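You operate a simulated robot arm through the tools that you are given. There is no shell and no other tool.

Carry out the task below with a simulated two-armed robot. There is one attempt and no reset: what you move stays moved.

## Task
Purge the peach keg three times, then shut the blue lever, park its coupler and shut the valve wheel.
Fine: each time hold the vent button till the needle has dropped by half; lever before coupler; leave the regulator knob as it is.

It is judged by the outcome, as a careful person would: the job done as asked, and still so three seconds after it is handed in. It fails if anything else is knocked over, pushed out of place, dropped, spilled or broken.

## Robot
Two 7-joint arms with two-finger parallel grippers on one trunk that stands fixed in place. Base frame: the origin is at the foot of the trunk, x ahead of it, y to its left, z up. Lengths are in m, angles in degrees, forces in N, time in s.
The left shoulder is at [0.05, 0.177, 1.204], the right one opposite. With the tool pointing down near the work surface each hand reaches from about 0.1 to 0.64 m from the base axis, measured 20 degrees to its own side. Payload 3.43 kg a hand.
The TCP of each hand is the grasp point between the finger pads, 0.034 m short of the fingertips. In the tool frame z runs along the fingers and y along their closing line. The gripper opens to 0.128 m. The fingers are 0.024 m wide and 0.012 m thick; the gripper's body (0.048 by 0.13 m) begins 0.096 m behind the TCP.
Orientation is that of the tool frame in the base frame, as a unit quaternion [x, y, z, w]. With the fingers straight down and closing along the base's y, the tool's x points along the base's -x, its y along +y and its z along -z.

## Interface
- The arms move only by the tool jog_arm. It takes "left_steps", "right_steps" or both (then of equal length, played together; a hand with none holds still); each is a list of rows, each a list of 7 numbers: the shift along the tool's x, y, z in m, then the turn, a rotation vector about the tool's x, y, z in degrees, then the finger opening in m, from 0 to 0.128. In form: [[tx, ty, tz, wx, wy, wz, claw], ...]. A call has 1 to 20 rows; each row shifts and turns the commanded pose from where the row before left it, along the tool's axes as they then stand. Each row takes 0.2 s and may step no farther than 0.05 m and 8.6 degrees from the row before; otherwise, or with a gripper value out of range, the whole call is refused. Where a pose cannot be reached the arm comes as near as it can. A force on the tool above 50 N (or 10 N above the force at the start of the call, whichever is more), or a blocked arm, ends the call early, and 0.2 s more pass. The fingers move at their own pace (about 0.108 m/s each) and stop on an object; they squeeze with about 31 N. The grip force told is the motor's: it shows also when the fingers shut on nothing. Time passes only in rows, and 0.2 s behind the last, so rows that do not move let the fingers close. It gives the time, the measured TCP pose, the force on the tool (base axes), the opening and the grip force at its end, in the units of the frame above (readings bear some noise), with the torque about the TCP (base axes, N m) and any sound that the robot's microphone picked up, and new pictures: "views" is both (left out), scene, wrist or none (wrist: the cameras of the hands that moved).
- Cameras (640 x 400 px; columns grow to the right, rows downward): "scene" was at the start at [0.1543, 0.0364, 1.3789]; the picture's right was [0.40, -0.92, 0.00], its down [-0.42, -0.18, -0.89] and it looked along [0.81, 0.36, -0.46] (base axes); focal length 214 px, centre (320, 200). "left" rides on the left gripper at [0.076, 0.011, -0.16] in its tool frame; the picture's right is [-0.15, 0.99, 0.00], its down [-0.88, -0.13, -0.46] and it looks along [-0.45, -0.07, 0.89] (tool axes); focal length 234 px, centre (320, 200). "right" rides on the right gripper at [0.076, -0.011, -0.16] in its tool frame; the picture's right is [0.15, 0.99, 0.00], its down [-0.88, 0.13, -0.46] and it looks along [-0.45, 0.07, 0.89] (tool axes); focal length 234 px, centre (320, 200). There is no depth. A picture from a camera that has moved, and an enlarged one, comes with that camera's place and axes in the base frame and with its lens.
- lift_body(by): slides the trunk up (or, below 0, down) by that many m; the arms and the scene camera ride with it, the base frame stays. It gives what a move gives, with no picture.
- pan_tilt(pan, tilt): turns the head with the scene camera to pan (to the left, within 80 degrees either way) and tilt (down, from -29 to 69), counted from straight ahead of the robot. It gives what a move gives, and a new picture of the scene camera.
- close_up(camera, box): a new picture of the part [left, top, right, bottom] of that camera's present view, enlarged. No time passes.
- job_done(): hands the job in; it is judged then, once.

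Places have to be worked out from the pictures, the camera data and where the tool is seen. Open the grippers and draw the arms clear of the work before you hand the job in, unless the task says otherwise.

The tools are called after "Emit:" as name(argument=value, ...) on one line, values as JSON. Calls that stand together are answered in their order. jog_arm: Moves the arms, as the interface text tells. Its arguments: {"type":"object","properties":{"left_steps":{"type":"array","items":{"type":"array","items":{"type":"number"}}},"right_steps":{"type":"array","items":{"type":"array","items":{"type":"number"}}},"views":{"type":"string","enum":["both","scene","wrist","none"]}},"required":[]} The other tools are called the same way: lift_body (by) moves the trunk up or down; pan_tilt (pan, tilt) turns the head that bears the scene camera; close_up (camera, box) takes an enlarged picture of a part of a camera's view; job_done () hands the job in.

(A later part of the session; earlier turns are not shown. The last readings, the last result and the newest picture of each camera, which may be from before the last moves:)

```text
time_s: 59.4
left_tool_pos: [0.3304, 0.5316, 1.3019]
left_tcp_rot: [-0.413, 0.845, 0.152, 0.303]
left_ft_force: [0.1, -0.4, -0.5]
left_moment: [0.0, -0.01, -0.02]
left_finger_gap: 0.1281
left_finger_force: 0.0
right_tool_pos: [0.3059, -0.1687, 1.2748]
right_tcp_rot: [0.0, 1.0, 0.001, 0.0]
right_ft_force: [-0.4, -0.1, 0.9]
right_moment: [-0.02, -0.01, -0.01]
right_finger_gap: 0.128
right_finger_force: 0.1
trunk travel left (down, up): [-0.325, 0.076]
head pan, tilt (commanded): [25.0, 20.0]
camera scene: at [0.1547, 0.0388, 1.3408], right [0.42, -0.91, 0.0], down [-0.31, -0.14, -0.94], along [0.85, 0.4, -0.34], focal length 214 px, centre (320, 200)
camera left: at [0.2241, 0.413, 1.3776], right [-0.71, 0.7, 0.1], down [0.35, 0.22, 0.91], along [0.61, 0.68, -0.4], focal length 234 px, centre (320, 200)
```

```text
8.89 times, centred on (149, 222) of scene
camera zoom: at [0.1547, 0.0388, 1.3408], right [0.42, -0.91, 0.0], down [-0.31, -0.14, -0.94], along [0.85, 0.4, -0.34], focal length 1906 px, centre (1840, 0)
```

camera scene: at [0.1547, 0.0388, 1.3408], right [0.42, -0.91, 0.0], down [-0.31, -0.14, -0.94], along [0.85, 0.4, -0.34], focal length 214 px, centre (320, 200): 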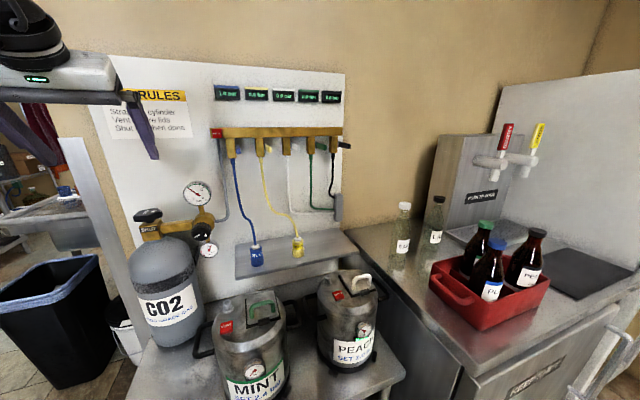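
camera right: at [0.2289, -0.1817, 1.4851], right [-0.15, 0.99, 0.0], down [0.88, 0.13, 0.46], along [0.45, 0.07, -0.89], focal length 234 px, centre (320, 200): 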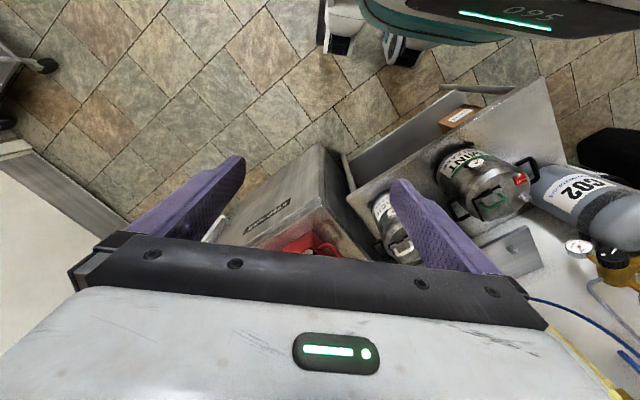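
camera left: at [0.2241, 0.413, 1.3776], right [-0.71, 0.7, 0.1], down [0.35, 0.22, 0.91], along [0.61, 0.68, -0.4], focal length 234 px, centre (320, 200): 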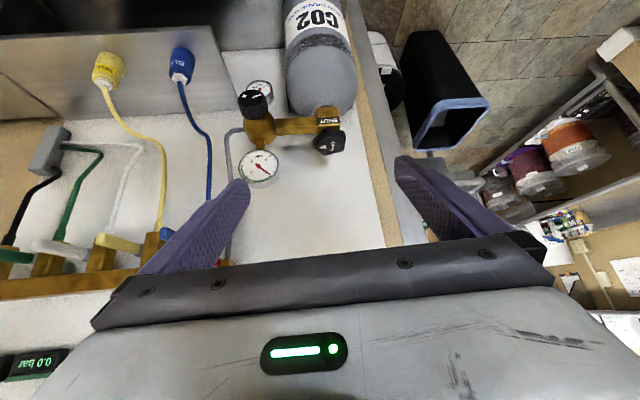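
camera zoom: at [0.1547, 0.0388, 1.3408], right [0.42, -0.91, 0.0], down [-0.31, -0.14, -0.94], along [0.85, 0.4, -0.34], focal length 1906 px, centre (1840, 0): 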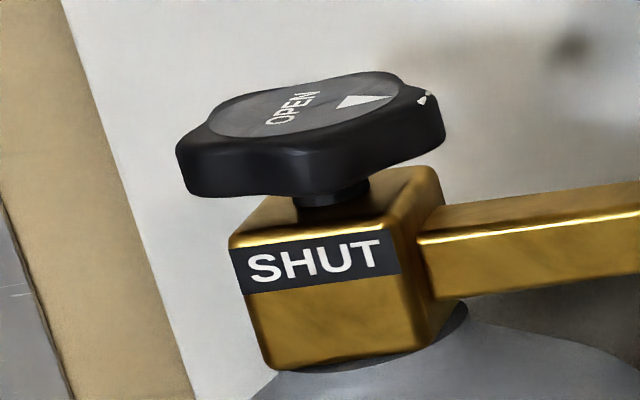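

The wheel's pointer aims right (toward the regulator) while SHUT is on the front face, so it must turn clockwise seen from above by roughly 100°. I bring the hand lower and closer and tilt it towards horizontal to grip the wheel from the front.

Emit:
jog_arm(left_steps=[[-0.003, -0.0033, 0.0349, 0, 0, 0, 0.1], [-0.003, -0.0033, 0.0349, 0, 0, 0, 0.09], [-0.003, -0.0033, 0.0349, 0, 0, 0, 0.09], [-0.003, -0.0033, 0.0349, 0, 0, 0, 0.09], [0, 0, 0, 0, -7.5, 0, 0.09], [0, 0, 0, 0, -7.5, 0, 0.09], [0, 0, 0, 0, -7.5, 0, 0.09], [0, 0, 0, 0, -7.5, 0, 0.09], [0, 0, 0, -6.6, 0, -2.4, 0.09]], views="both")

Emit:
close_up(camera="left", box=[220, 60, 460, 260])

Emit:
close_up(camera="scene", box=[80, 150, 240, 260])

```text
time_s: 61.4
left_tool_pos: [0.3998, 0.5981, 1.2005]
left_tcp_rot: [-0.404, 0.714, 0.285, 0.496]
left_ft_force: [0.4, 0.0, 0.9]
left_moment: [-0.02, 0.01, 0.02]
left_finger_gap: 0.0902
left_finger_force: 0.0
right_tool_pos: [0.3063, -0.17, 1.2752]
right_tcp_rot: [0.0, 1.0, 0.001, 0.0]
right_ft_force: [-0.7, -0.2, -0.7]
right_moment: [0.0, 0.03, 0.0]
right_finger_gap: 0.1282
right_finger_force: 0.0
trunk travel left (down, up): [-0.325, 0.076]
head pan, tilt (commanded): [25.0, 20.0]
camera scene: at [0.1556, 0.0387, 1.3406], right [0.42, -0.91, 0.0], down [-0.31, -0.14, -0.94], along [0.85, 0.4, -0.34], focal length 214 px, centre (320, 200)
camera left: at [0.3004, 0.4537, 1.1864], right [-0.82, 0.55, 0.14], down [0.06, -0.17, 0.98], along [0.56, 0.82, 0.11], focal length 234 px, centre (320, 200)
```

scene: 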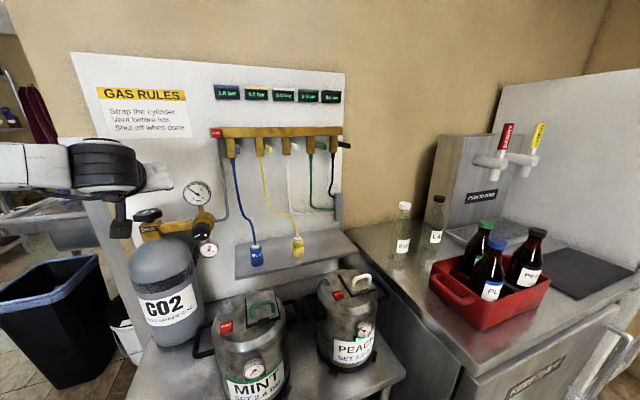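
left: 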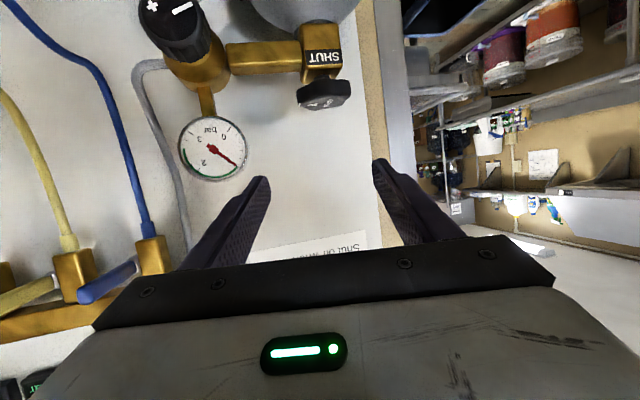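

```text
2.00 times, centred on (340, 160) of left
camera zoom: at [0.3004, 0.4537, 1.1864], right [-0.82, 0.55, 0.14], down [0.06, -0.17, 0.98], along [0.56, 0.82, 0.11], focal length 468 px, centre (280, 280)
```

zoom: 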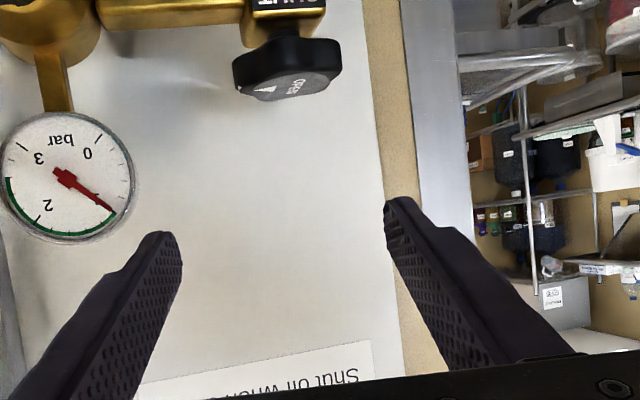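

```text
3.64 times, centred on (160, 205) of scene
camera zoom: at [0.1556, 0.0387, 1.3406], right [0.42, -0.91, 0.0], down [-0.31, -0.14, -0.94], along [0.85, 0.4, -0.34], focal length 780 px, centre (902, 182)
```

zoom: 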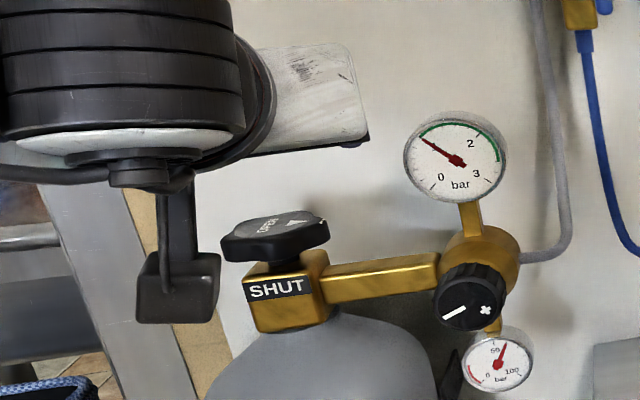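

The wheel lies ~12.5 cm ahead and ~1.6 cm left of the tool axis. I lower the hand to wheel height with that lateral correction.

Emit:
jog_arm(left_steps=[[0.0338, 0.0053, 0.0125, 0, 0, 0, 0.09], [0.0338, 0.0053, 0.0125, 0, 0, 0, 0.09], [0.0338, 0.0053, 0.0125, 0, 0, 0, 0.09]], views="both")

Emit:
close_up(camera="left", box=[220, 60, 420, 260])

Emit:
close_up(camera="scene", box=[80, 180, 208, 260])

```text
time_s: 62.2
left_tool_pos: [0.3875, 0.6096, 1.0915]
left_tcp_rot: [-0.404, 0.715, 0.284, 0.495]
left_ft_force: [-0.1, -0.7, 0.4]
left_moment: [-0.02, 0.0, 0.01]
left_finger_gap: 0.0898
left_finger_force: 0.0
right_tool_pos: [0.3067, -0.1694, 1.2754]
right_tcp_rot: [0.0, 1.0, 0.001, 0.0]
right_ft_force: [-0.1, 0.2, 0.2]
right_moment: [0.01, 0.01, -0.02]
right_finger_gap: 0.1282
right_finger_force: 0.1
trunk travel left (down, up): [-0.325, 0.076]
head pan, tilt (commanded): [25.0, 20.0]
camera scene: at [0.1553, 0.0394, 1.3407], right [0.42, -0.91, 0.0], down [-0.31, -0.14, -0.94], along [0.85, 0.4, -0.34], focal length 214 px, centre (320, 200)
camera left: at [0.2873, 0.4648, 1.0772], right [-0.82, 0.55, 0.14], down [0.05, -0.17, 0.98], along [0.57, 0.82, 0.11], focal length 234 px, centre (320, 200)
```

scene: 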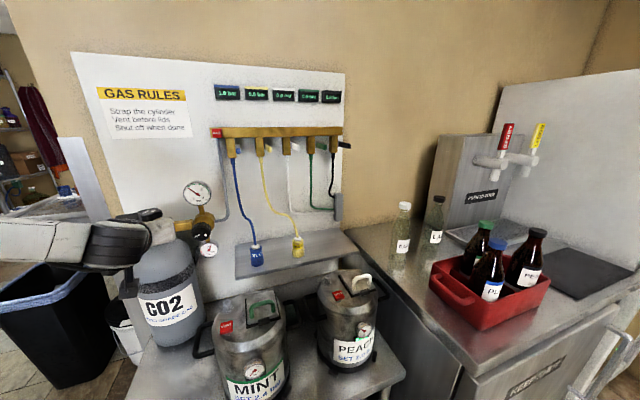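
left: 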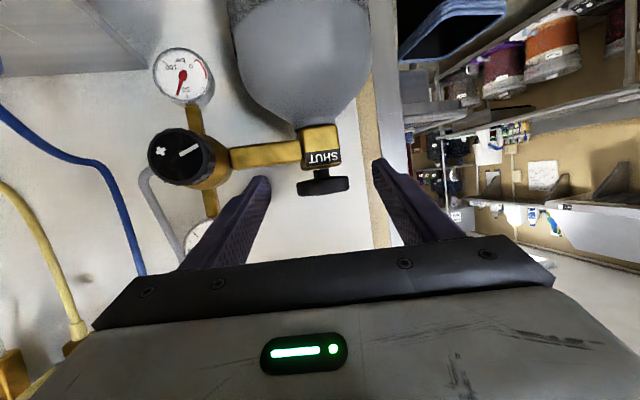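

```text
2.00 times, centred on (320, 160) of left
camera zoom: at [0.2873, 0.4648, 1.0772], right [-0.82, 0.55, 0.14], down [0.05, -0.17, 0.98], along [0.57, 0.82, 0.11], focal length 468 px, centre (320, 280)
```

zoom: 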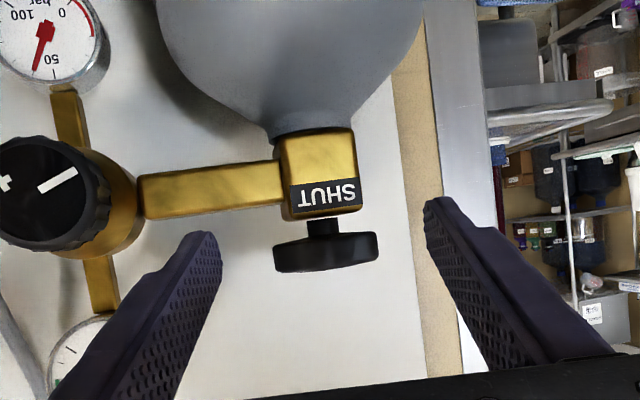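

```text
5.00 times, centred on (144, 220) of scene
camera zoom: at [0.1553, 0.0394, 1.3407], right [0.42, -0.91, 0.0], down [-0.31, -0.14, -0.94], along [0.85, 0.4, -0.34], focal length 1072 px, centre (1200, 100)
```

zoom: 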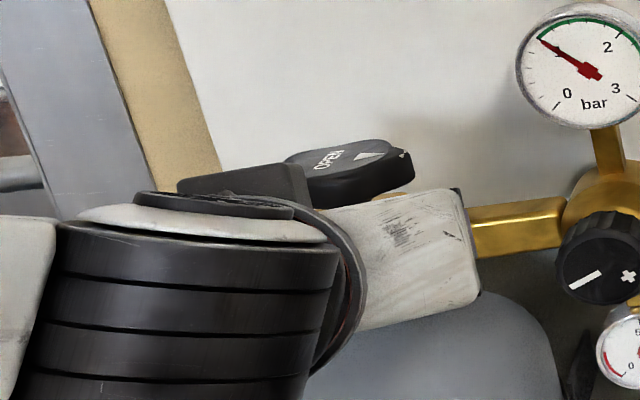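

The wheel is seen edge-on: centre ≈[0.453,0.715,1.095], 24 mm thick, body top ≈1.073. I flatten the hand a bit more, yaw 6° left for a longer clockwise stroke, and move half-way in.

Emit:
jog_arm(left_steps=[[0, 0, 0, 0, -8, 0, 0.09], [0, 0, 0, -5.9, 0, -1.25, 0.09], [-0.0078, -0.0079, 0.0298, 0, 0, 0, 0.09], [-0.0078, -0.0079, 0.0298, 0, 0, 0, 0.09]], views="both")

Emit:
close_up(camera="left", box=[220, 60, 420, 260])

Emit:
close_up(camera="scene", box=[80, 180, 208, 260])

```text
time_s: 63.2
left_tool_pos: [0.4257, 0.6595, 1.0947]
left_tcp_rot: [-0.419, 0.658, 0.34, 0.525]
left_ft_force: [-0.4, 0.5, 0.2]
left_moment: [-0.01, -0.01, -0.01]
left_finger_gap: 0.0899
left_finger_force: 0.0
right_tool_pos: [0.3065, -0.1681, 1.275]
right_tcp_rot: [0.0, 1.0, 0.001, 0.0]
right_ft_force: [0.7, 0.1, 1.0]
right_moment: [0.0, -0.02, 0.01]
right_finger_gap: 0.128
right_finger_force: 0.0
trunk travel left (down, up): [-0.325, 0.076]
head pan, tilt (commanded): [25.0, 20.0]
camera scene: at [0.1552, 0.0391, 1.3407], right [0.42, -0.91, 0.0], down [-0.31, -0.14, -0.94], along [0.85, 0.4, -0.34], focal length 214 px, centre (320, 200)
camera left: at [0.3434, 0.5082, 1.0555], right [-0.88, 0.44, 0.15], down [0.02, -0.29, 0.96], along [0.47, 0.85, 0.25], focal length 234 px, centre (320, 200)
```

scene: 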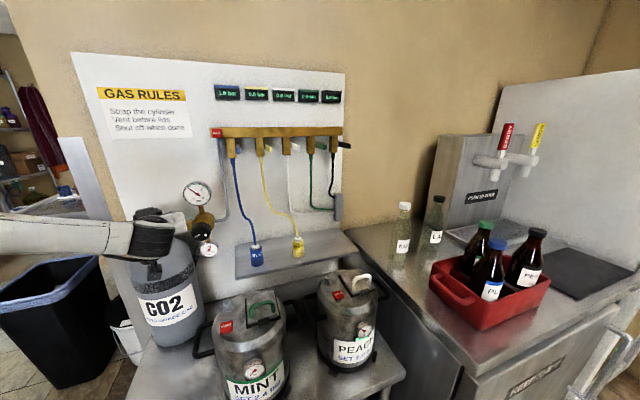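
left: 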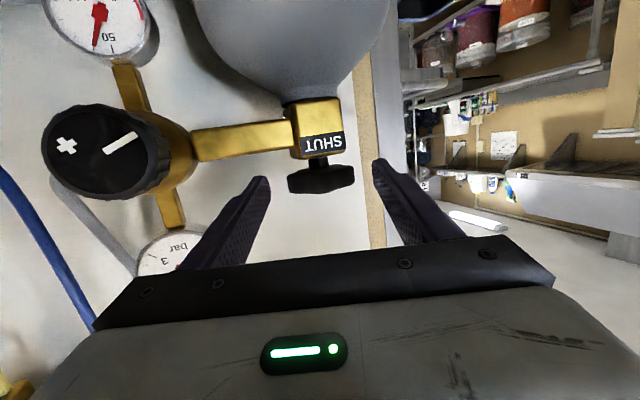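

```text
2.00 times, centred on (320, 160) of left
camera zoom: at [0.3434, 0.5082, 1.0555], right [-0.88, 0.44, 0.15], down [0.02, -0.29, 0.96], along [0.47, 0.85, 0.25], focal length 468 px, centre (320, 280)
```

zoom: 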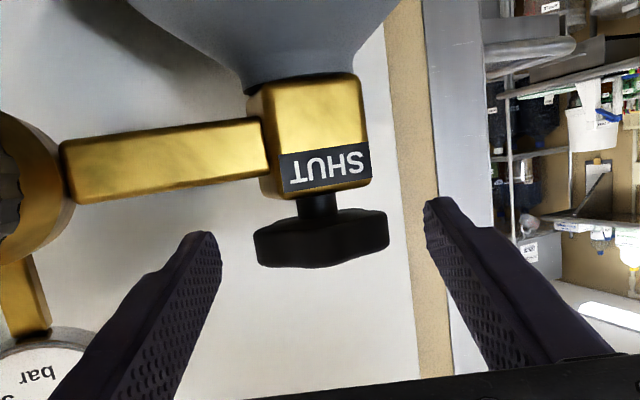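

```text
5.00 times, centred on (144, 220) of scene
camera zoom: at [0.1552, 0.0391, 1.3407], right [0.42, -0.91, 0.0], down [-0.31, -0.14, -0.94], along [0.85, 0.4, -0.34], focal length 1072 px, centre (1200, 100)
```

zoom: 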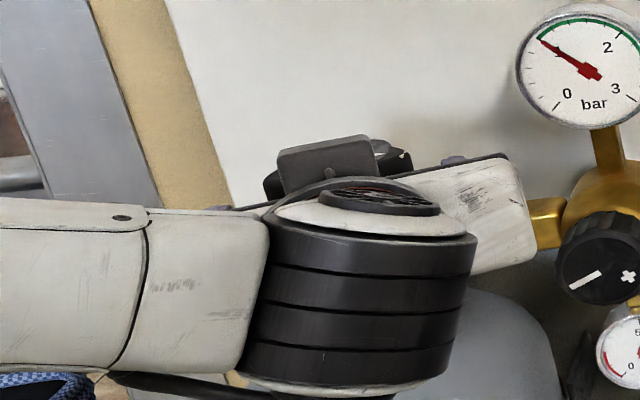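

Wheel centre recomputed at [0.453,0.715,1.093]. I advance the last 6 cm so the TCP sits on the wheel axis.

Emit:
jog_arm(left_steps=[[-0.0077, -0.0009, 0.03, 0, 0, 0, 0.09], [-0.0077, -0.0009, 0.03, 0, 0, 0, 0.09]], views="wrist")

Emit:
close_up(camera="left", box=[220, 60, 420, 260])

Emit:
close_up(camera="scene", box=[80, 180, 208, 260])

```text
time_s: 63.8
left_tool_pos: [0.4552, 0.7121, 1.0976]
left_tcp_rot: [-0.418, 0.658, 0.34, 0.526]
left_ft_force: [-0.4, 0.4, -0.1]
left_moment: [0.01, 0.02, 0.0]
left_finger_gap: 0.0901
left_finger_force: 0.1
right_tool_pos: [0.3066, -0.1699, 1.2752]
right_tcp_rot: [0.0, 1.0, 0.002, 0.0]
right_ft_force: [-0.7, 0.3, -0.2]
right_moment: [0.0, 0.0, 0.02]
right_finger_gap: 0.1279
right_finger_force: 0.1
trunk travel left (down, up): [-0.325, 0.076]
head pan, tilt (commanded): [25.0, 20.0]
camera left: at [0.3719, 0.5609, 1.0582], right [-0.88, 0.44, 0.15], down [0.02, -0.29, 0.96], along [0.47, 0.85, 0.25], focal length 234 px, centre (320, 200)
```

left: 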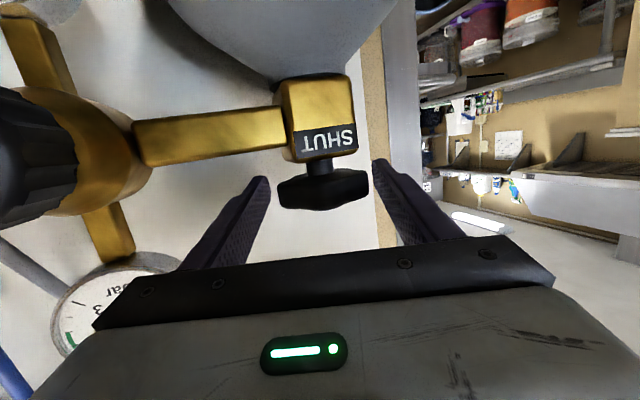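

```text
2.00 times, centred on (320, 160) of left
camera zoom: at [0.3719, 0.5609, 1.0582], right [-0.88, 0.44, 0.15], down [0.02, -0.29, 0.96], along [0.47, 0.85, 0.25], focal length 468 px, centre (320, 280)
```

zoom: 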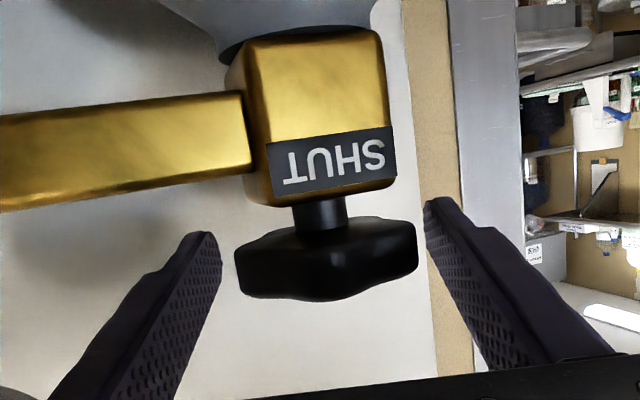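

```text
5.00 times, centred on (144, 220) of scene
camera zoom: at [0.1552, 0.0391, 1.3407], right [0.42, -0.91, 0.0], down [-0.31, -0.14, -0.94], along [0.85, 0.4, -0.34], focal length 1072 px, centre (1200, 100)
```

zoom: 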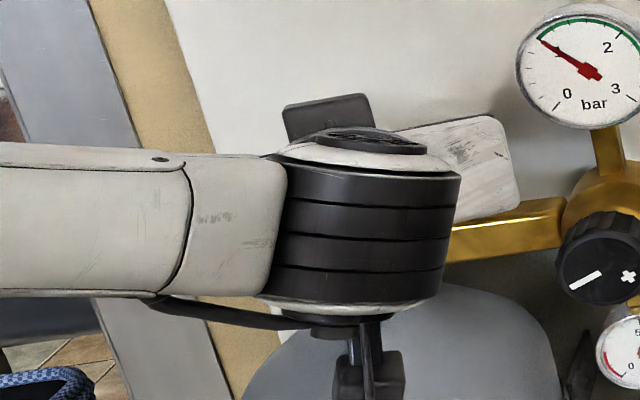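

The wheel is centred between the fingers. I close on it (with a 2 mm lateral correction).

Emit:
jog_arm(left_steps=[[0, 0.002, -0.002, 0, 0, 0, 0.09], [0, 0, 0, 0, 0, 0, 0.06], [0, 0, 0, 0, 0, 0, 0.03], [0, 0, 0, 0, 0, 0, 0.0]], views="none")

Emit:
close_up(camera="left", box=[220, 60, 420, 260])

```text
time_s: 64.8
left_tool_pos: [0.4508, 0.7107, 1.099]
left_tcp_rot: [-0.419, 0.657, 0.341, 0.526]
left_ft_force: [-2.2, 1.1, 0.5]
left_moment: [0.02, 0.07, 0.04]
left_finger_gap: 0.0616
left_finger_force: 45.2
right_tool_pos: [0.3061, -0.1703, 1.276]
right_tcp_rot: [0.0, 1.0, 0.001, 0.001]
right_ft_force: [-0.4, 1.3, 0.4]
right_moment: [-0.01, -0.02, 0.01]
right_finger_gap: 0.128
right_finger_force: 0.1
trunk travel left (down, up): [-0.325, 0.076]
head pan, tilt (commanded): [25.0, 20.0]
```

```text
2.00 times, centred on (320, 160) of left
camera zoom: at [0.3683, 0.56, 1.0585], right [-0.88, 0.44, 0.15], down [0.02, -0.29, 0.96], along [0.47, 0.85, 0.25], focal length 468 px, centre (320, 280)
```

zoom: 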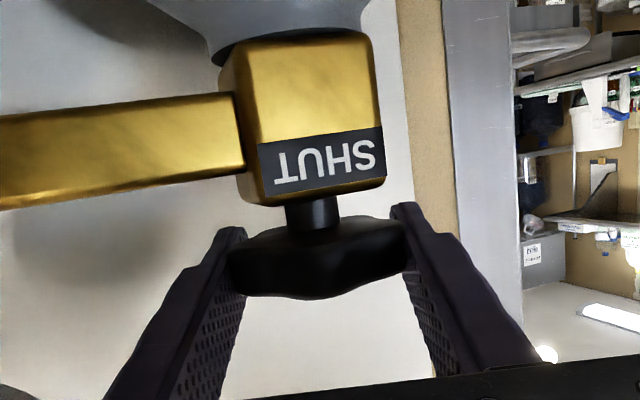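

Firm grip (61.6 mm, 45 N). I turn clockwise (seen from above) about the wheel axis, first 24°, checking the torque.

Emit:
jog_arm(left_steps=[[0, 0, 0, 7.8, 0, 1.74, 0.0], [0, 0, 0, 7.8, 0, 1.74, 0.0], [0, 0, 0, 7.8, 0, 1.74, 0.0]], views="both")

Emit:
close_up(camera="left", box=[220, 60, 420, 260])

Emit:
close_up(camera="scene", box=[80, 180, 208, 260])

```text
time_s: 65.6
left_tool_pos: [0.4509, 0.7118, 1.0972]
left_tcp_rot: [-0.348, 0.698, 0.283, 0.558]
left_ft_force: [-7.0, -0.4, -3.3]
left_moment: [0.14, -0.4, -0.04]
left_finger_gap: 0.0611
left_finger_force: 45.1
left hand out of reach, approached as far as the arm can: row 2, 3
right_tool_pos: [0.3051, -0.1682, 1.275]
right_tcp_rot: [0.0, 1.0, 0.001, 0.001]
right_ft_force: [-0.4, 0.3, 0.7]
right_moment: [-0.02, 0.0, 0.0]
right_finger_gap: 0.1278
right_finger_force: 0.0
trunk travel left (down, up): [-0.325, 0.076]
head pan, tilt (commanded): [25.0, 20.0]
camera scene: at [0.1542, 0.0391, 1.3409], right [0.42, -0.91, 0.0], down [-0.31, -0.14, -0.94], along [0.85, 0.4, -0.34], focal length 214 px, centre (320, 200)
camera left: at [0.3378, 0.5807, 1.0588], right [-0.77, 0.62, 0.15], down [-0.04, -0.29, 0.96], along [0.63, 0.73, 0.25], focal length 234 px, centre (320, 200)
```

scene: 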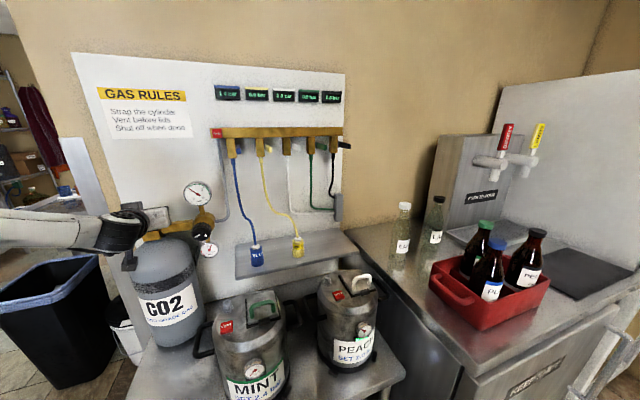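
left: 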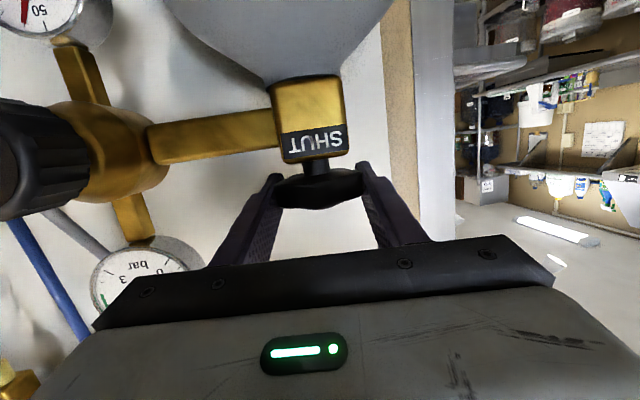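

```text
2.00 times, centred on (320, 160) of left
camera zoom: at [0.3378, 0.5807, 1.0588], right [-0.77, 0.62, 0.15], down [-0.04, -0.29, 0.96], along [0.63, 0.73, 0.25], focal length 468 px, centre (320, 280)
```

zoom: 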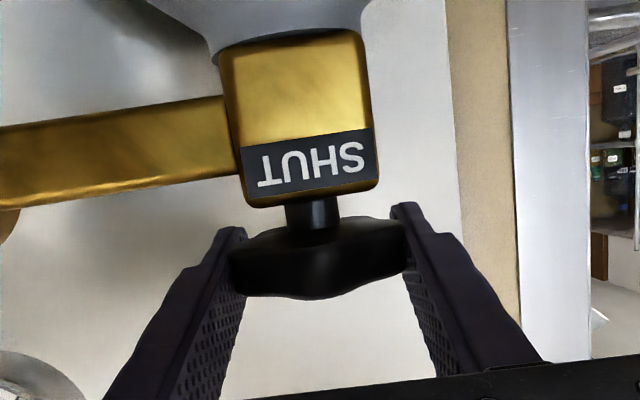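

```text
5.00 times, centred on (144, 220) of scene
camera zoom: at [0.1542, 0.0391, 1.3409], right [0.42, -0.91, 0.0], down [-0.31, -0.14, -0.94], along [0.85, 0.4, -0.34], focal length 1072 px, centre (1200, 100)
```

zoom: 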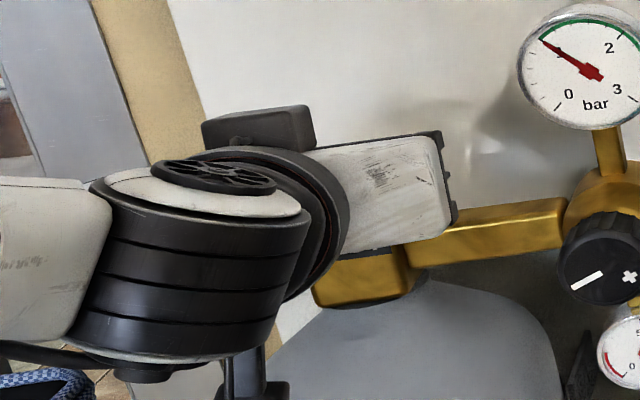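

The wheel turns easily with the hand (~12°), but the arm ran out of wrist range at A≈53°. I'll ratchet: open, swing back ~21°, regrip, and turn again.

Emit:
jog_arm(left_steps=[[0, 0, 0, 0, 0, 0, 0.085], [0, 0, 0, -7.8, 0, -1.74, 0.085], [0, 0, 0, -7.8, 0, -1.74, 0.085], [0, 0, 0, -4.9, 0, -1.09, 0.085], [0, 0, 0, 0, 0, 0, 0.03], [0, 0, 0, 0, 0, 0, 0.0], [0, 0, 0, 7.8, 0, 1.74, 0.0], [0, 0, 0, 7.8, 0, 1.74, 0.0], [0, 0, 0, 4.9, 0, 1.09, 0.0]], views="both")

Emit:
close_up(camera="left", box=[220, 60, 420, 260])

Emit:
close_up(camera="scene", box=[80, 180, 208, 260])

```text
time_s: 67.6
left_tool_pos: [0.4507, 0.7111, 1.0978]
left_tcp_rot: [-0.348, 0.699, 0.283, 0.557]
left_ft_force: [-0.6, -8.7, -5.6]
left_moment: [0.36, -0.76, 0.02]
left_finger_gap: 0.0613
left_finger_force: 45.3
right_tool_pos: [0.3058, -0.1699, 1.2755]
right_tcp_rot: [0.0, 1.0, 0.001, 0.0]
right_ft_force: [0.0, 0.2, 0.7]
right_moment: [-0.02, 0.02, 0.01]
right_finger_gap: 0.1282
right_finger_force: 0.1
trunk travel left (down, up): [-0.325, 0.076]
head pan, tilt (commanded): [25.0, 20.0]
camera scene: at [0.1552, 0.0385, 1.3407], right [0.42, -0.91, 0.0], down [-0.31, -0.14, -0.94], along [0.85, 0.4, -0.34], focal length 214 px, centre (320, 200)
camera left: at [0.3374, 0.5806, 1.0583], right [-0.77, 0.62, 0.15], down [-0.04, -0.28, 0.96], along [0.63, 0.73, 0.24], focal length 234 px, centre (320, 200)
```

scene: 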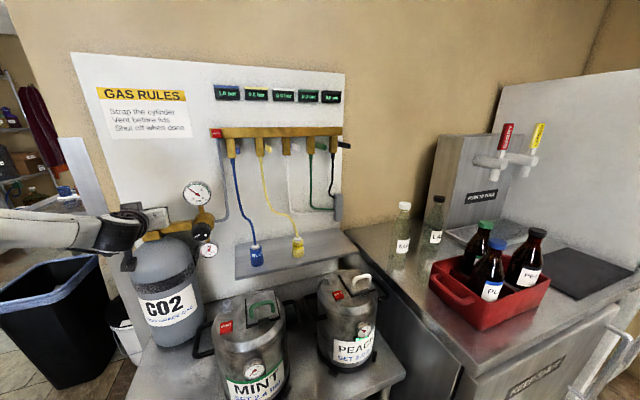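
left: 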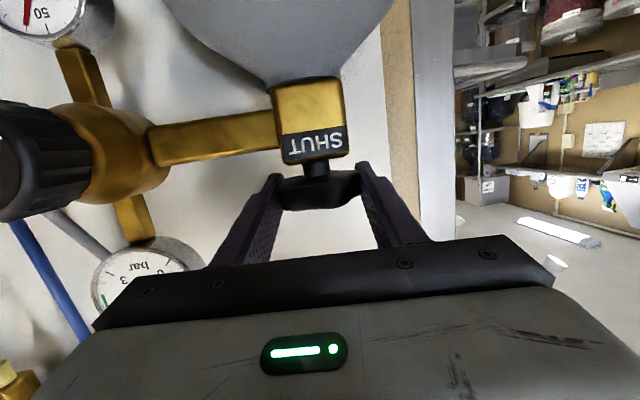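

```text
2.00 times, centred on (320, 160) of left
camera zoom: at [0.3374, 0.5806, 1.0583], right [-0.77, 0.62, 0.15], down [-0.04, -0.28, 0.96], along [0.63, 0.73, 0.24], focal length 468 px, centre (320, 280)
```

zoom: 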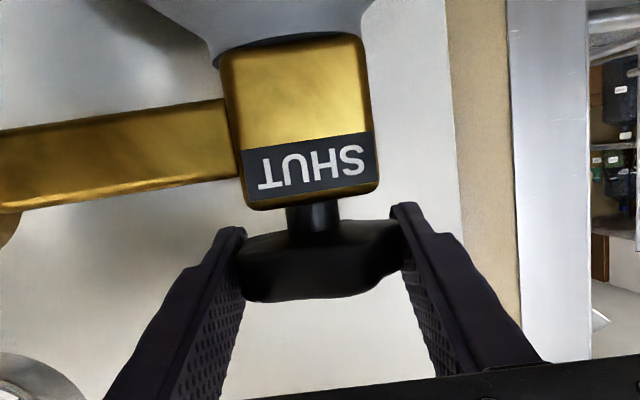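

```text
5.00 times, centred on (144, 220) of scene
camera zoom: at [0.1552, 0.0385, 1.3407], right [0.42, -0.91, 0.0], down [-0.31, -0.14, -0.94], along [0.85, 0.4, -0.34], focal length 1072 px, centre (1200, 100)
```

zoom: 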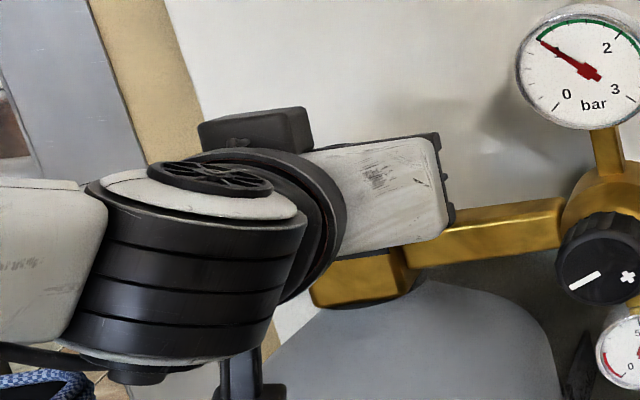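

The ratchet stroke worked (≈33° total). I do two more strokes of 24° in one call.

Emit:
jog_arm(left_steps=[[0, 0, 0, 0, 0, 0, 0.085], [0, 0, 0, -7.8, 0, -1.74, 0.085], [0, 0, 0, -7.8, 0, -1.74, 0.085], [0, 0, 0, -7.8, 0, -1.74, 0.085], [0, 0, 0, 0, 0, 0, 0.03], [0, 0, 0, 0, 0, 0, 0.0], [0, 0, 0, 7.8, 0, 1.74, 0.0], [0, 0, 0, 7.8, 0, 1.74, 0.0], [0, 0, 0, 7.8, 0, 1.74, 0.0], [0, 0, 0, 0, 0, 0, 0.085], [0, 0, 0, -7.8, 0, -1.74, 0.085], [0, 0, 0, -7.8, 0, -1.74, 0.085], [0, 0, 0, -7.8, 0, -1.74, 0.085], [0, 0, 0, 0, 0, 0, 0.03], [0, 0, 0, 0, 0, 0, 0.0], [0, 0, 0, 7.8, 0, 1.74, 0.0], [0, 0, 0, 7.8, 0, 1.74, 0.0], [0, 0, 0, 7.8, 0, 1.74, 0.0]], views="both")

Emit:
close_up(camera="left", box=[220, 60, 420, 260])

Emit:
close_up(camera="scene", box=[80, 180, 208, 260])

```text
time_s: 71.4
left_tool_pos: [0.4503, 0.7112, 1.0969]
left_tcp_rot: [-0.347, 0.698, 0.282, 0.558]
left_ft_force: [-0.5, -5.8, -4.6]
left_moment: [0.23, -0.69, -0.06]
left_finger_gap: 0.0616
left_finger_force: 45.3
right_tool_pos: [0.3058, -0.1697, 1.2755]
right_tcp_rot: [0.0, 1.0, 0.001, 0.0]
right_ft_force: [-0.8, 0.2, 0.9]
right_moment: [-0.01, 0.02, 0.02]
right_finger_gap: 0.128
right_finger_force: 0.1
trunk travel left (down, up): [-0.325, 0.076]
head pan, tilt (commanded): [25.0, 20.0]
camera scene: at [0.1552, 0.0387, 1.3407], right [0.42, -0.91, 0.0], down [-0.31, -0.14, -0.94], along [0.85, 0.4, -0.34], focal length 214 px, centre (320, 200)
camera left: at [0.3374, 0.5805, 1.0587], right [-0.77, 0.62, 0.15], down [-0.04, -0.28, 0.96], along [0.63, 0.73, 0.24], focal length 234 px, centre (320, 200)
```

scene: 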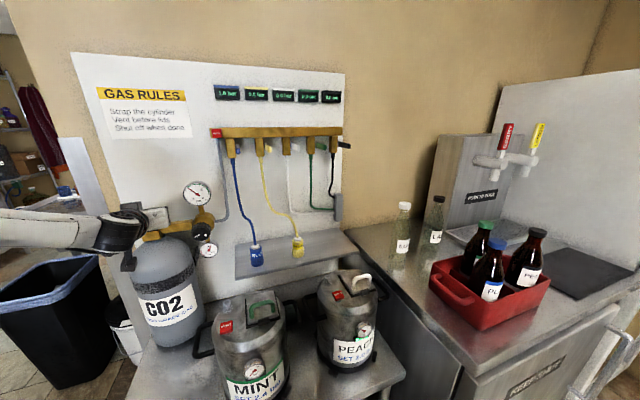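
left: 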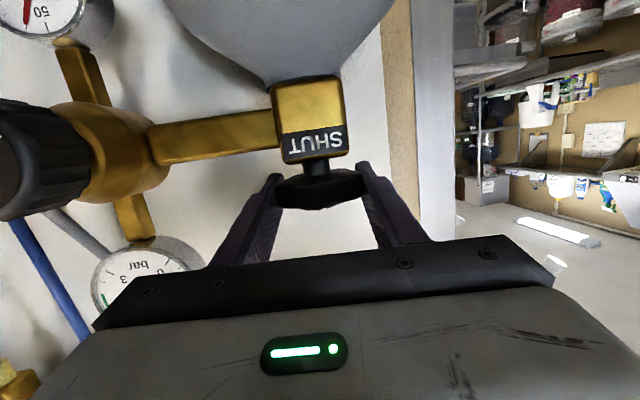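

```text
2.00 times, centred on (320, 160) of left
camera zoom: at [0.3374, 0.5805, 1.0587], right [-0.77, 0.62, 0.15], down [-0.04, -0.28, 0.96], along [0.63, 0.73, 0.24], focal length 468 px, centre (320, 280)
```

zoom: 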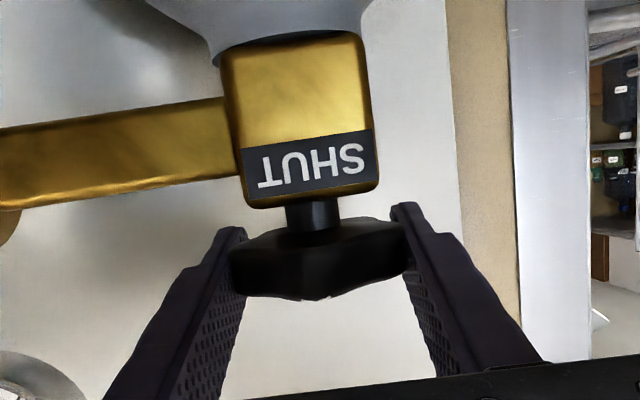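

```text
5.00 times, centred on (144, 220) of scene
camera zoom: at [0.1552, 0.0387, 1.3407], right [0.42, -0.91, 0.0], down [-0.31, -0.14, -0.94], along [0.85, 0.4, -0.34], focal length 1072 px, centre (1200, 100)
```

zoom: 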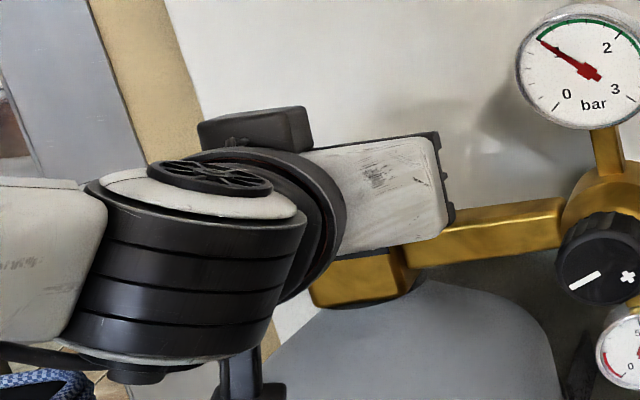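

About 80° turned if there was no slip. I zoom in on the wheel's edge to find its white pointer mark.

Emit:
close_up(camera="left", box=[280, 150, 360, 225])

```text
5.33 times, centred on (320, 188) of left
camera zoom: at [0.3374, 0.5805, 1.0587], right [-0.77, 0.62, 0.15], down [-0.04, -0.28, 0.96], along [0.63, 0.73, 0.24], focal length 1249 px, centre (320, 267)
```

zoom: 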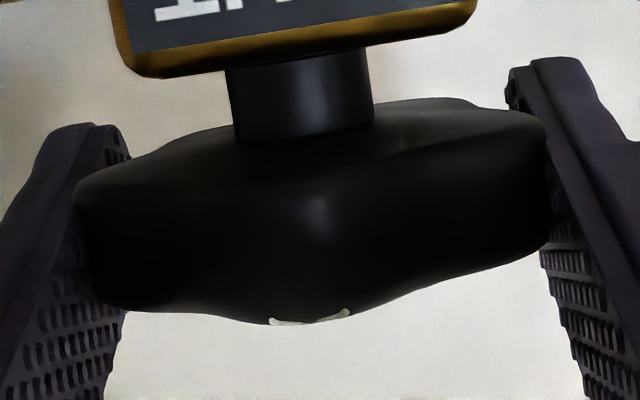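

The white pointer now faces the front, right over the SHUT label. I regrip and try a bit further clockwise to feel whether it is at its stop.

Emit:
jog_arm(left_steps=[[0, 0, 0, 0, 0, 0, 0.085], [0, 0, 0, -7.8, 0, -1.74, 0.085], [0, 0, 0, -7.8, 0, -1.74, 0.085], [0, 0, 0, 0, 0, 0, 0.03], [0, 0, 0, 0, 0, 0, 0.0], [0, 0, 0, 0, 0, 0, 0.0], [0, 0, 0, 7.8, 0, 1.74, 0.0]], views="none")

Emit:
close_up(camera="left", box=[280, 150, 360, 225])

```text
time_s: 73.0
left_tool_pos: [0.4528, 0.7116, 1.0983]
left_tcp_rot: [-0.396, 0.672, 0.322, 0.537]
left_ft_force: [1.6, -4.6, -3.6]
left_moment: [0.25, -0.48, -0.09]
left_finger_gap: 0.0615
left_finger_force: 44.8
right_tool_pos: [0.3065, -0.1692, 1.275]
right_tcp_rot: [0.0, 1.0, 0.001, 0.001]
right_ft_force: [-0.5, -0.4, -0.4]
right_moment: [0.03, 0.0, -0.03]
right_finger_gap: 0.1282
right_finger_force: 0.0
trunk travel left (down, up): [-0.325, 0.076]
head pan, tilt (commanded): [25.0, 20.0]
```

```text
5.33 times, centred on (320, 188) of left
camera zoom: at [0.3576, 0.5666, 1.0584], right [-0.85, 0.5, 0.15], down [0.0, -0.29, 0.96], along [0.53, 0.81, 0.25], focal length 1249 px, centre (320, 267)
```

zoom: 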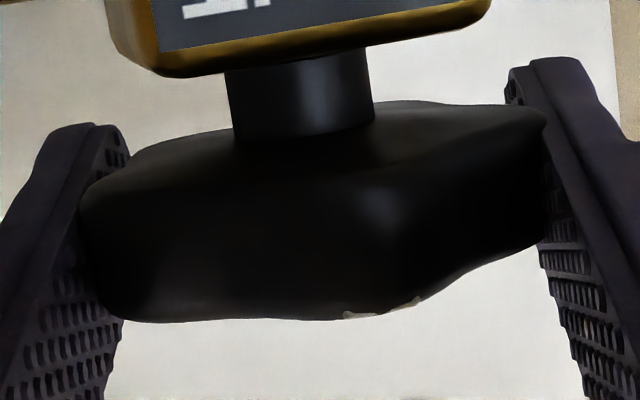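

It still turns freely past that (pointer now ≈10° beyond), so it isn't at its stop yet. I continue clockwise with another full stroke.

Emit:
jog_arm(left_steps=[[0, 0, 0, 7.8, 0, 1.74, 0.0], [0, 0, 0, 0, 0, 0, 0.085], [0, 0, 0, -7.8, 0, -1.74, 0.085], [0, 0, 0, -7.8, 0, -1.74, 0.085], [0, 0, 0, -7.8, 0, -1.74, 0.085], [0, 0, 0, 0, 0, 0, 0.03], [0, 0, 0, 0, 0, 0, 0.0], [0, 0, 0, 7.8, 0, 1.74, 0.0], [0, 0, 0, 7.8, 0, 1.74, 0.0], [0, 0, 0, 7.8, 0, 1.74, 0.0]], views="none")

Emit:
close_up(camera="left", box=[280, 150, 360, 225])

Emit:
close_up(camera="scene", box=[150, 160, 250, 260])

```text
time_s: 75.2
left_tool_pos: [0.4505, 0.7098, 1.0973]
left_tcp_rot: [-0.348, 0.698, 0.283, 0.558]
left_ft_force: [0.4, -0.5, -0.3]
left_moment: [-0.28, -0.29, 1.55]
left_finger_gap: 0.0611
left_finger_force: 45.0
right_tool_pos: [0.3075, -0.1713, 1.2761]
right_tcp_rot: [0.0, 1.0, 0.001, 0.0]
right_ft_force: [-0.9, 0.2, 0.2]
right_moment: [-0.02, -0.02, 0.0]
right_finger_gap: 0.1279
right_finger_force: 0.1
trunk travel left (down, up): [-0.325, 0.076]
head pan, tilt (commanded): [25.0, 20.0]
```

```text
5.33 times, centred on (320, 188) of left
camera zoom: at [0.3376, 0.5798, 1.0589], right [-0.77, 0.62, 0.15], down [-0.04, -0.28, 0.96], along [0.63, 0.74, 0.25], focal length 1249 px, centre (320, 267)
```

zoom: 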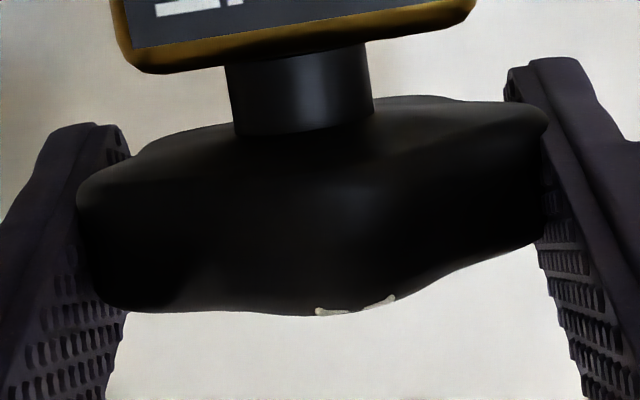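

```text
4.00 times, centred on (200, 210) of scene
camera zoom: at [0.1552, 0.0389, 1.3407], right [0.42, -0.91, 0.0], down [-0.31, -0.14, -0.94], along [0.85, 0.4, -0.34], focal length 858 px, centre (800, 160)
```

zoom: 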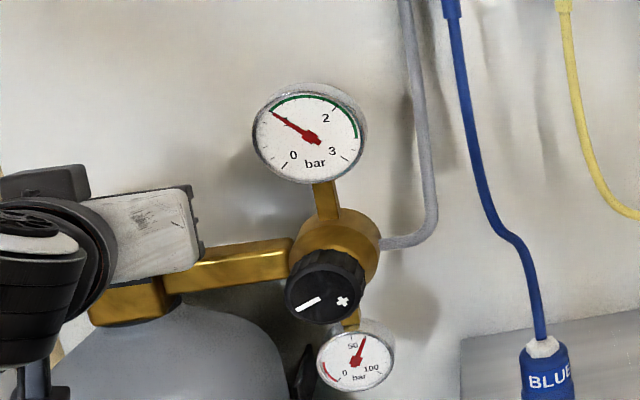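

The torque now reads 1.55 N·m and the pointer stays put over SHUT – the wheel is at its stop. I open the fingers and back straight out.

Emit:
jog_arm(left_steps=[[0, 0, 0, 0, 0, 0, 0.085], [0, 0, 0, 0, 0, 0, 0.09], [0, 0, -0.02, 0, 0, 0, 0.09], [0, 0, -0.035, 0, 0, 0, 0.09], [0, 0, -0.035, 0, 0, 0, 0.09], [0, 0, -0.035, 0, 0, 0, 0.09]], views="both")

Emit:
close_up(camera="scene", box=[80, 180, 208, 260])

```text
time_s: 76.6
left_tool_pos: [0.3781, 0.6089, 1.1249]
left_tcp_rot: [-0.347, 0.698, 0.283, 0.558]
left_ft_force: [-0.1, -0.4, -0.2]
left_moment: [0.01, -0.02, -0.02]
left_finger_gap: 0.0901
left_finger_force: 0.1
right_tool_pos: [0.3058, -0.1695, 1.2757]
right_tcp_rot: [0.001, 1.0, 0.002, 0.0]
right_ft_force: [0.3, -0.6, -1.1]
right_moment: [0.03, 0.03, 0.01]
right_finger_gap: 0.1281
right_finger_force: 0.1
trunk travel left (down, up): [-0.325, 0.076]
head pan, tilt (commanded): [25.0, 20.0]
camera scene: at [0.1547, 0.0385, 1.3408], right [0.42, -0.91, 0.0], down [-0.31, -0.14, -0.94], along [0.85, 0.4, -0.34], focal length 214 px, centre (320, 200)
camera left: at [0.2643, 0.4793, 1.0848], right [-0.77, 0.62, 0.15], down [-0.04, -0.29, 0.96], along [0.63, 0.73, 0.25], focal length 234 px, centre (320, 200)
```

scene: 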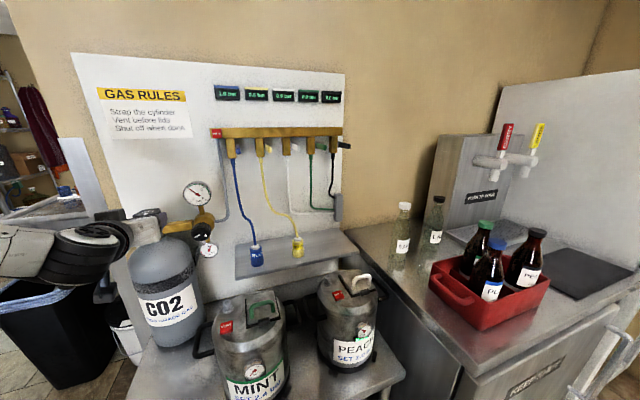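
left: 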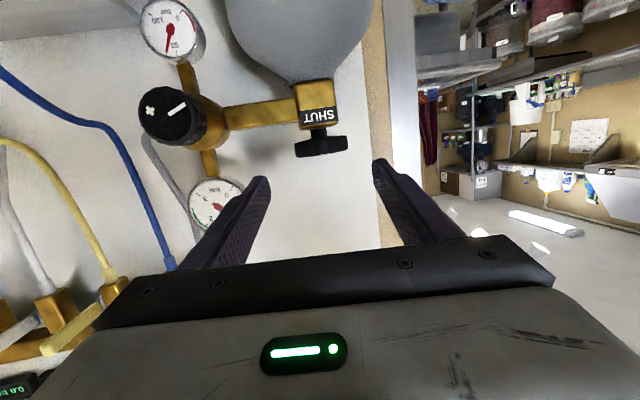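

```text
5.00 times, centred on (144, 220) of scene
camera zoom: at [0.1547, 0.0385, 1.3408], right [0.42, -0.91, 0.0], down [-0.31, -0.14, -0.94], along [0.85, 0.4, -0.34], focal length 1072 px, centre (1200, 100)
```

zoom: 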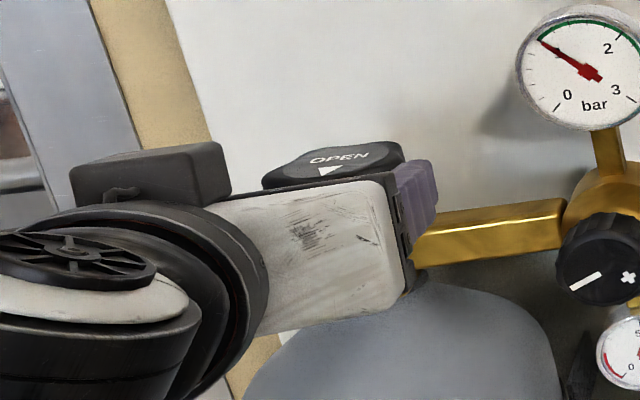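

The triangle now points at SHUT. I raise the hand, tilt it back down and withdraw it clear of the work.

Emit:
jog_arm(left_steps=[[-0.0366, 0, -0.0082, 0, 0, 0, 0.09], [-0.0366, 0, -0.0082, 0, 0, 0, 0.09], [-0.0366, 0, -0.0082, 0, 0, 0, 0.09], [-0.0366, 0, -0.0082, 0, 0, 0, 0.09], [0, 0, 0, 0, 8, 0, 0.1], [0, 0, 0, 0, 8, 0, 0.128], [0, 0, 0, 0, 8, 0, 0.128], [0, 0, 0, 0, 8, 0, 0.128], [0, 0, 0, 0, 8, 0, 0.128], [0.01, 0, -0.03, 0, 0, 0, 0.128], [0.01, 0, -0.03, 0, 0, 0, 0.128], [0.01, 0, -0.03, 0, 0, 0, 0.128]], views="both")

```text
time_s: 79.2
left_tool_pos: [0.3314, 0.5488, 1.3296]
left_tcp_rot: [-0.424, 0.847, 0.148, 0.285]
left_ft_force: [1.2, -0.9, -0.1]
left_moment: [0.0, -0.01, 0.03]
left_finger_gap: 0.1279
left_finger_force: 0.0
right_tool_pos: [0.3052, -0.1701, 1.2754]
right_tcp_rot: [0.0, 1.0, 0.001, 0.001]
right_ft_force: [-0.8, -1.5, -0.7]
right_moment: [0.07, -0.02, 0.01]
right_finger_gap: 0.1282
right_finger_force: 0.2
trunk travel left (down, up): [-0.325, 0.076]
head pan, tilt (commanded): [25.0, 20.0]
camera scene: at [0.1545, 0.0383, 1.3409], right [0.42, -0.91, 0.0], down [-0.31, -0.14, -0.94], along [0.85, 0.4, -0.34], focal length 214 px, centre (320, 200)
camera left: at [0.2281, 0.4291, 1.4099], right [-0.72, 0.68, 0.1], down [0.36, 0.25, 0.9], along [0.59, 0.68, -0.43], focal length 234 px, centre (320, 200)
```

scene: 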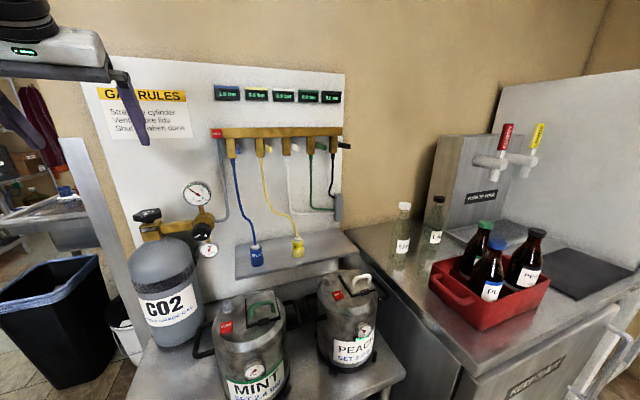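
left: 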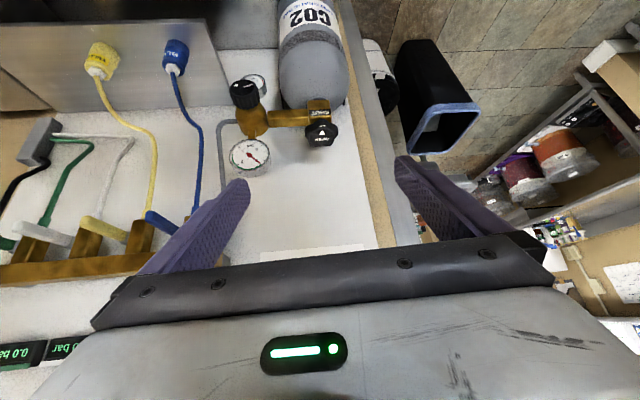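

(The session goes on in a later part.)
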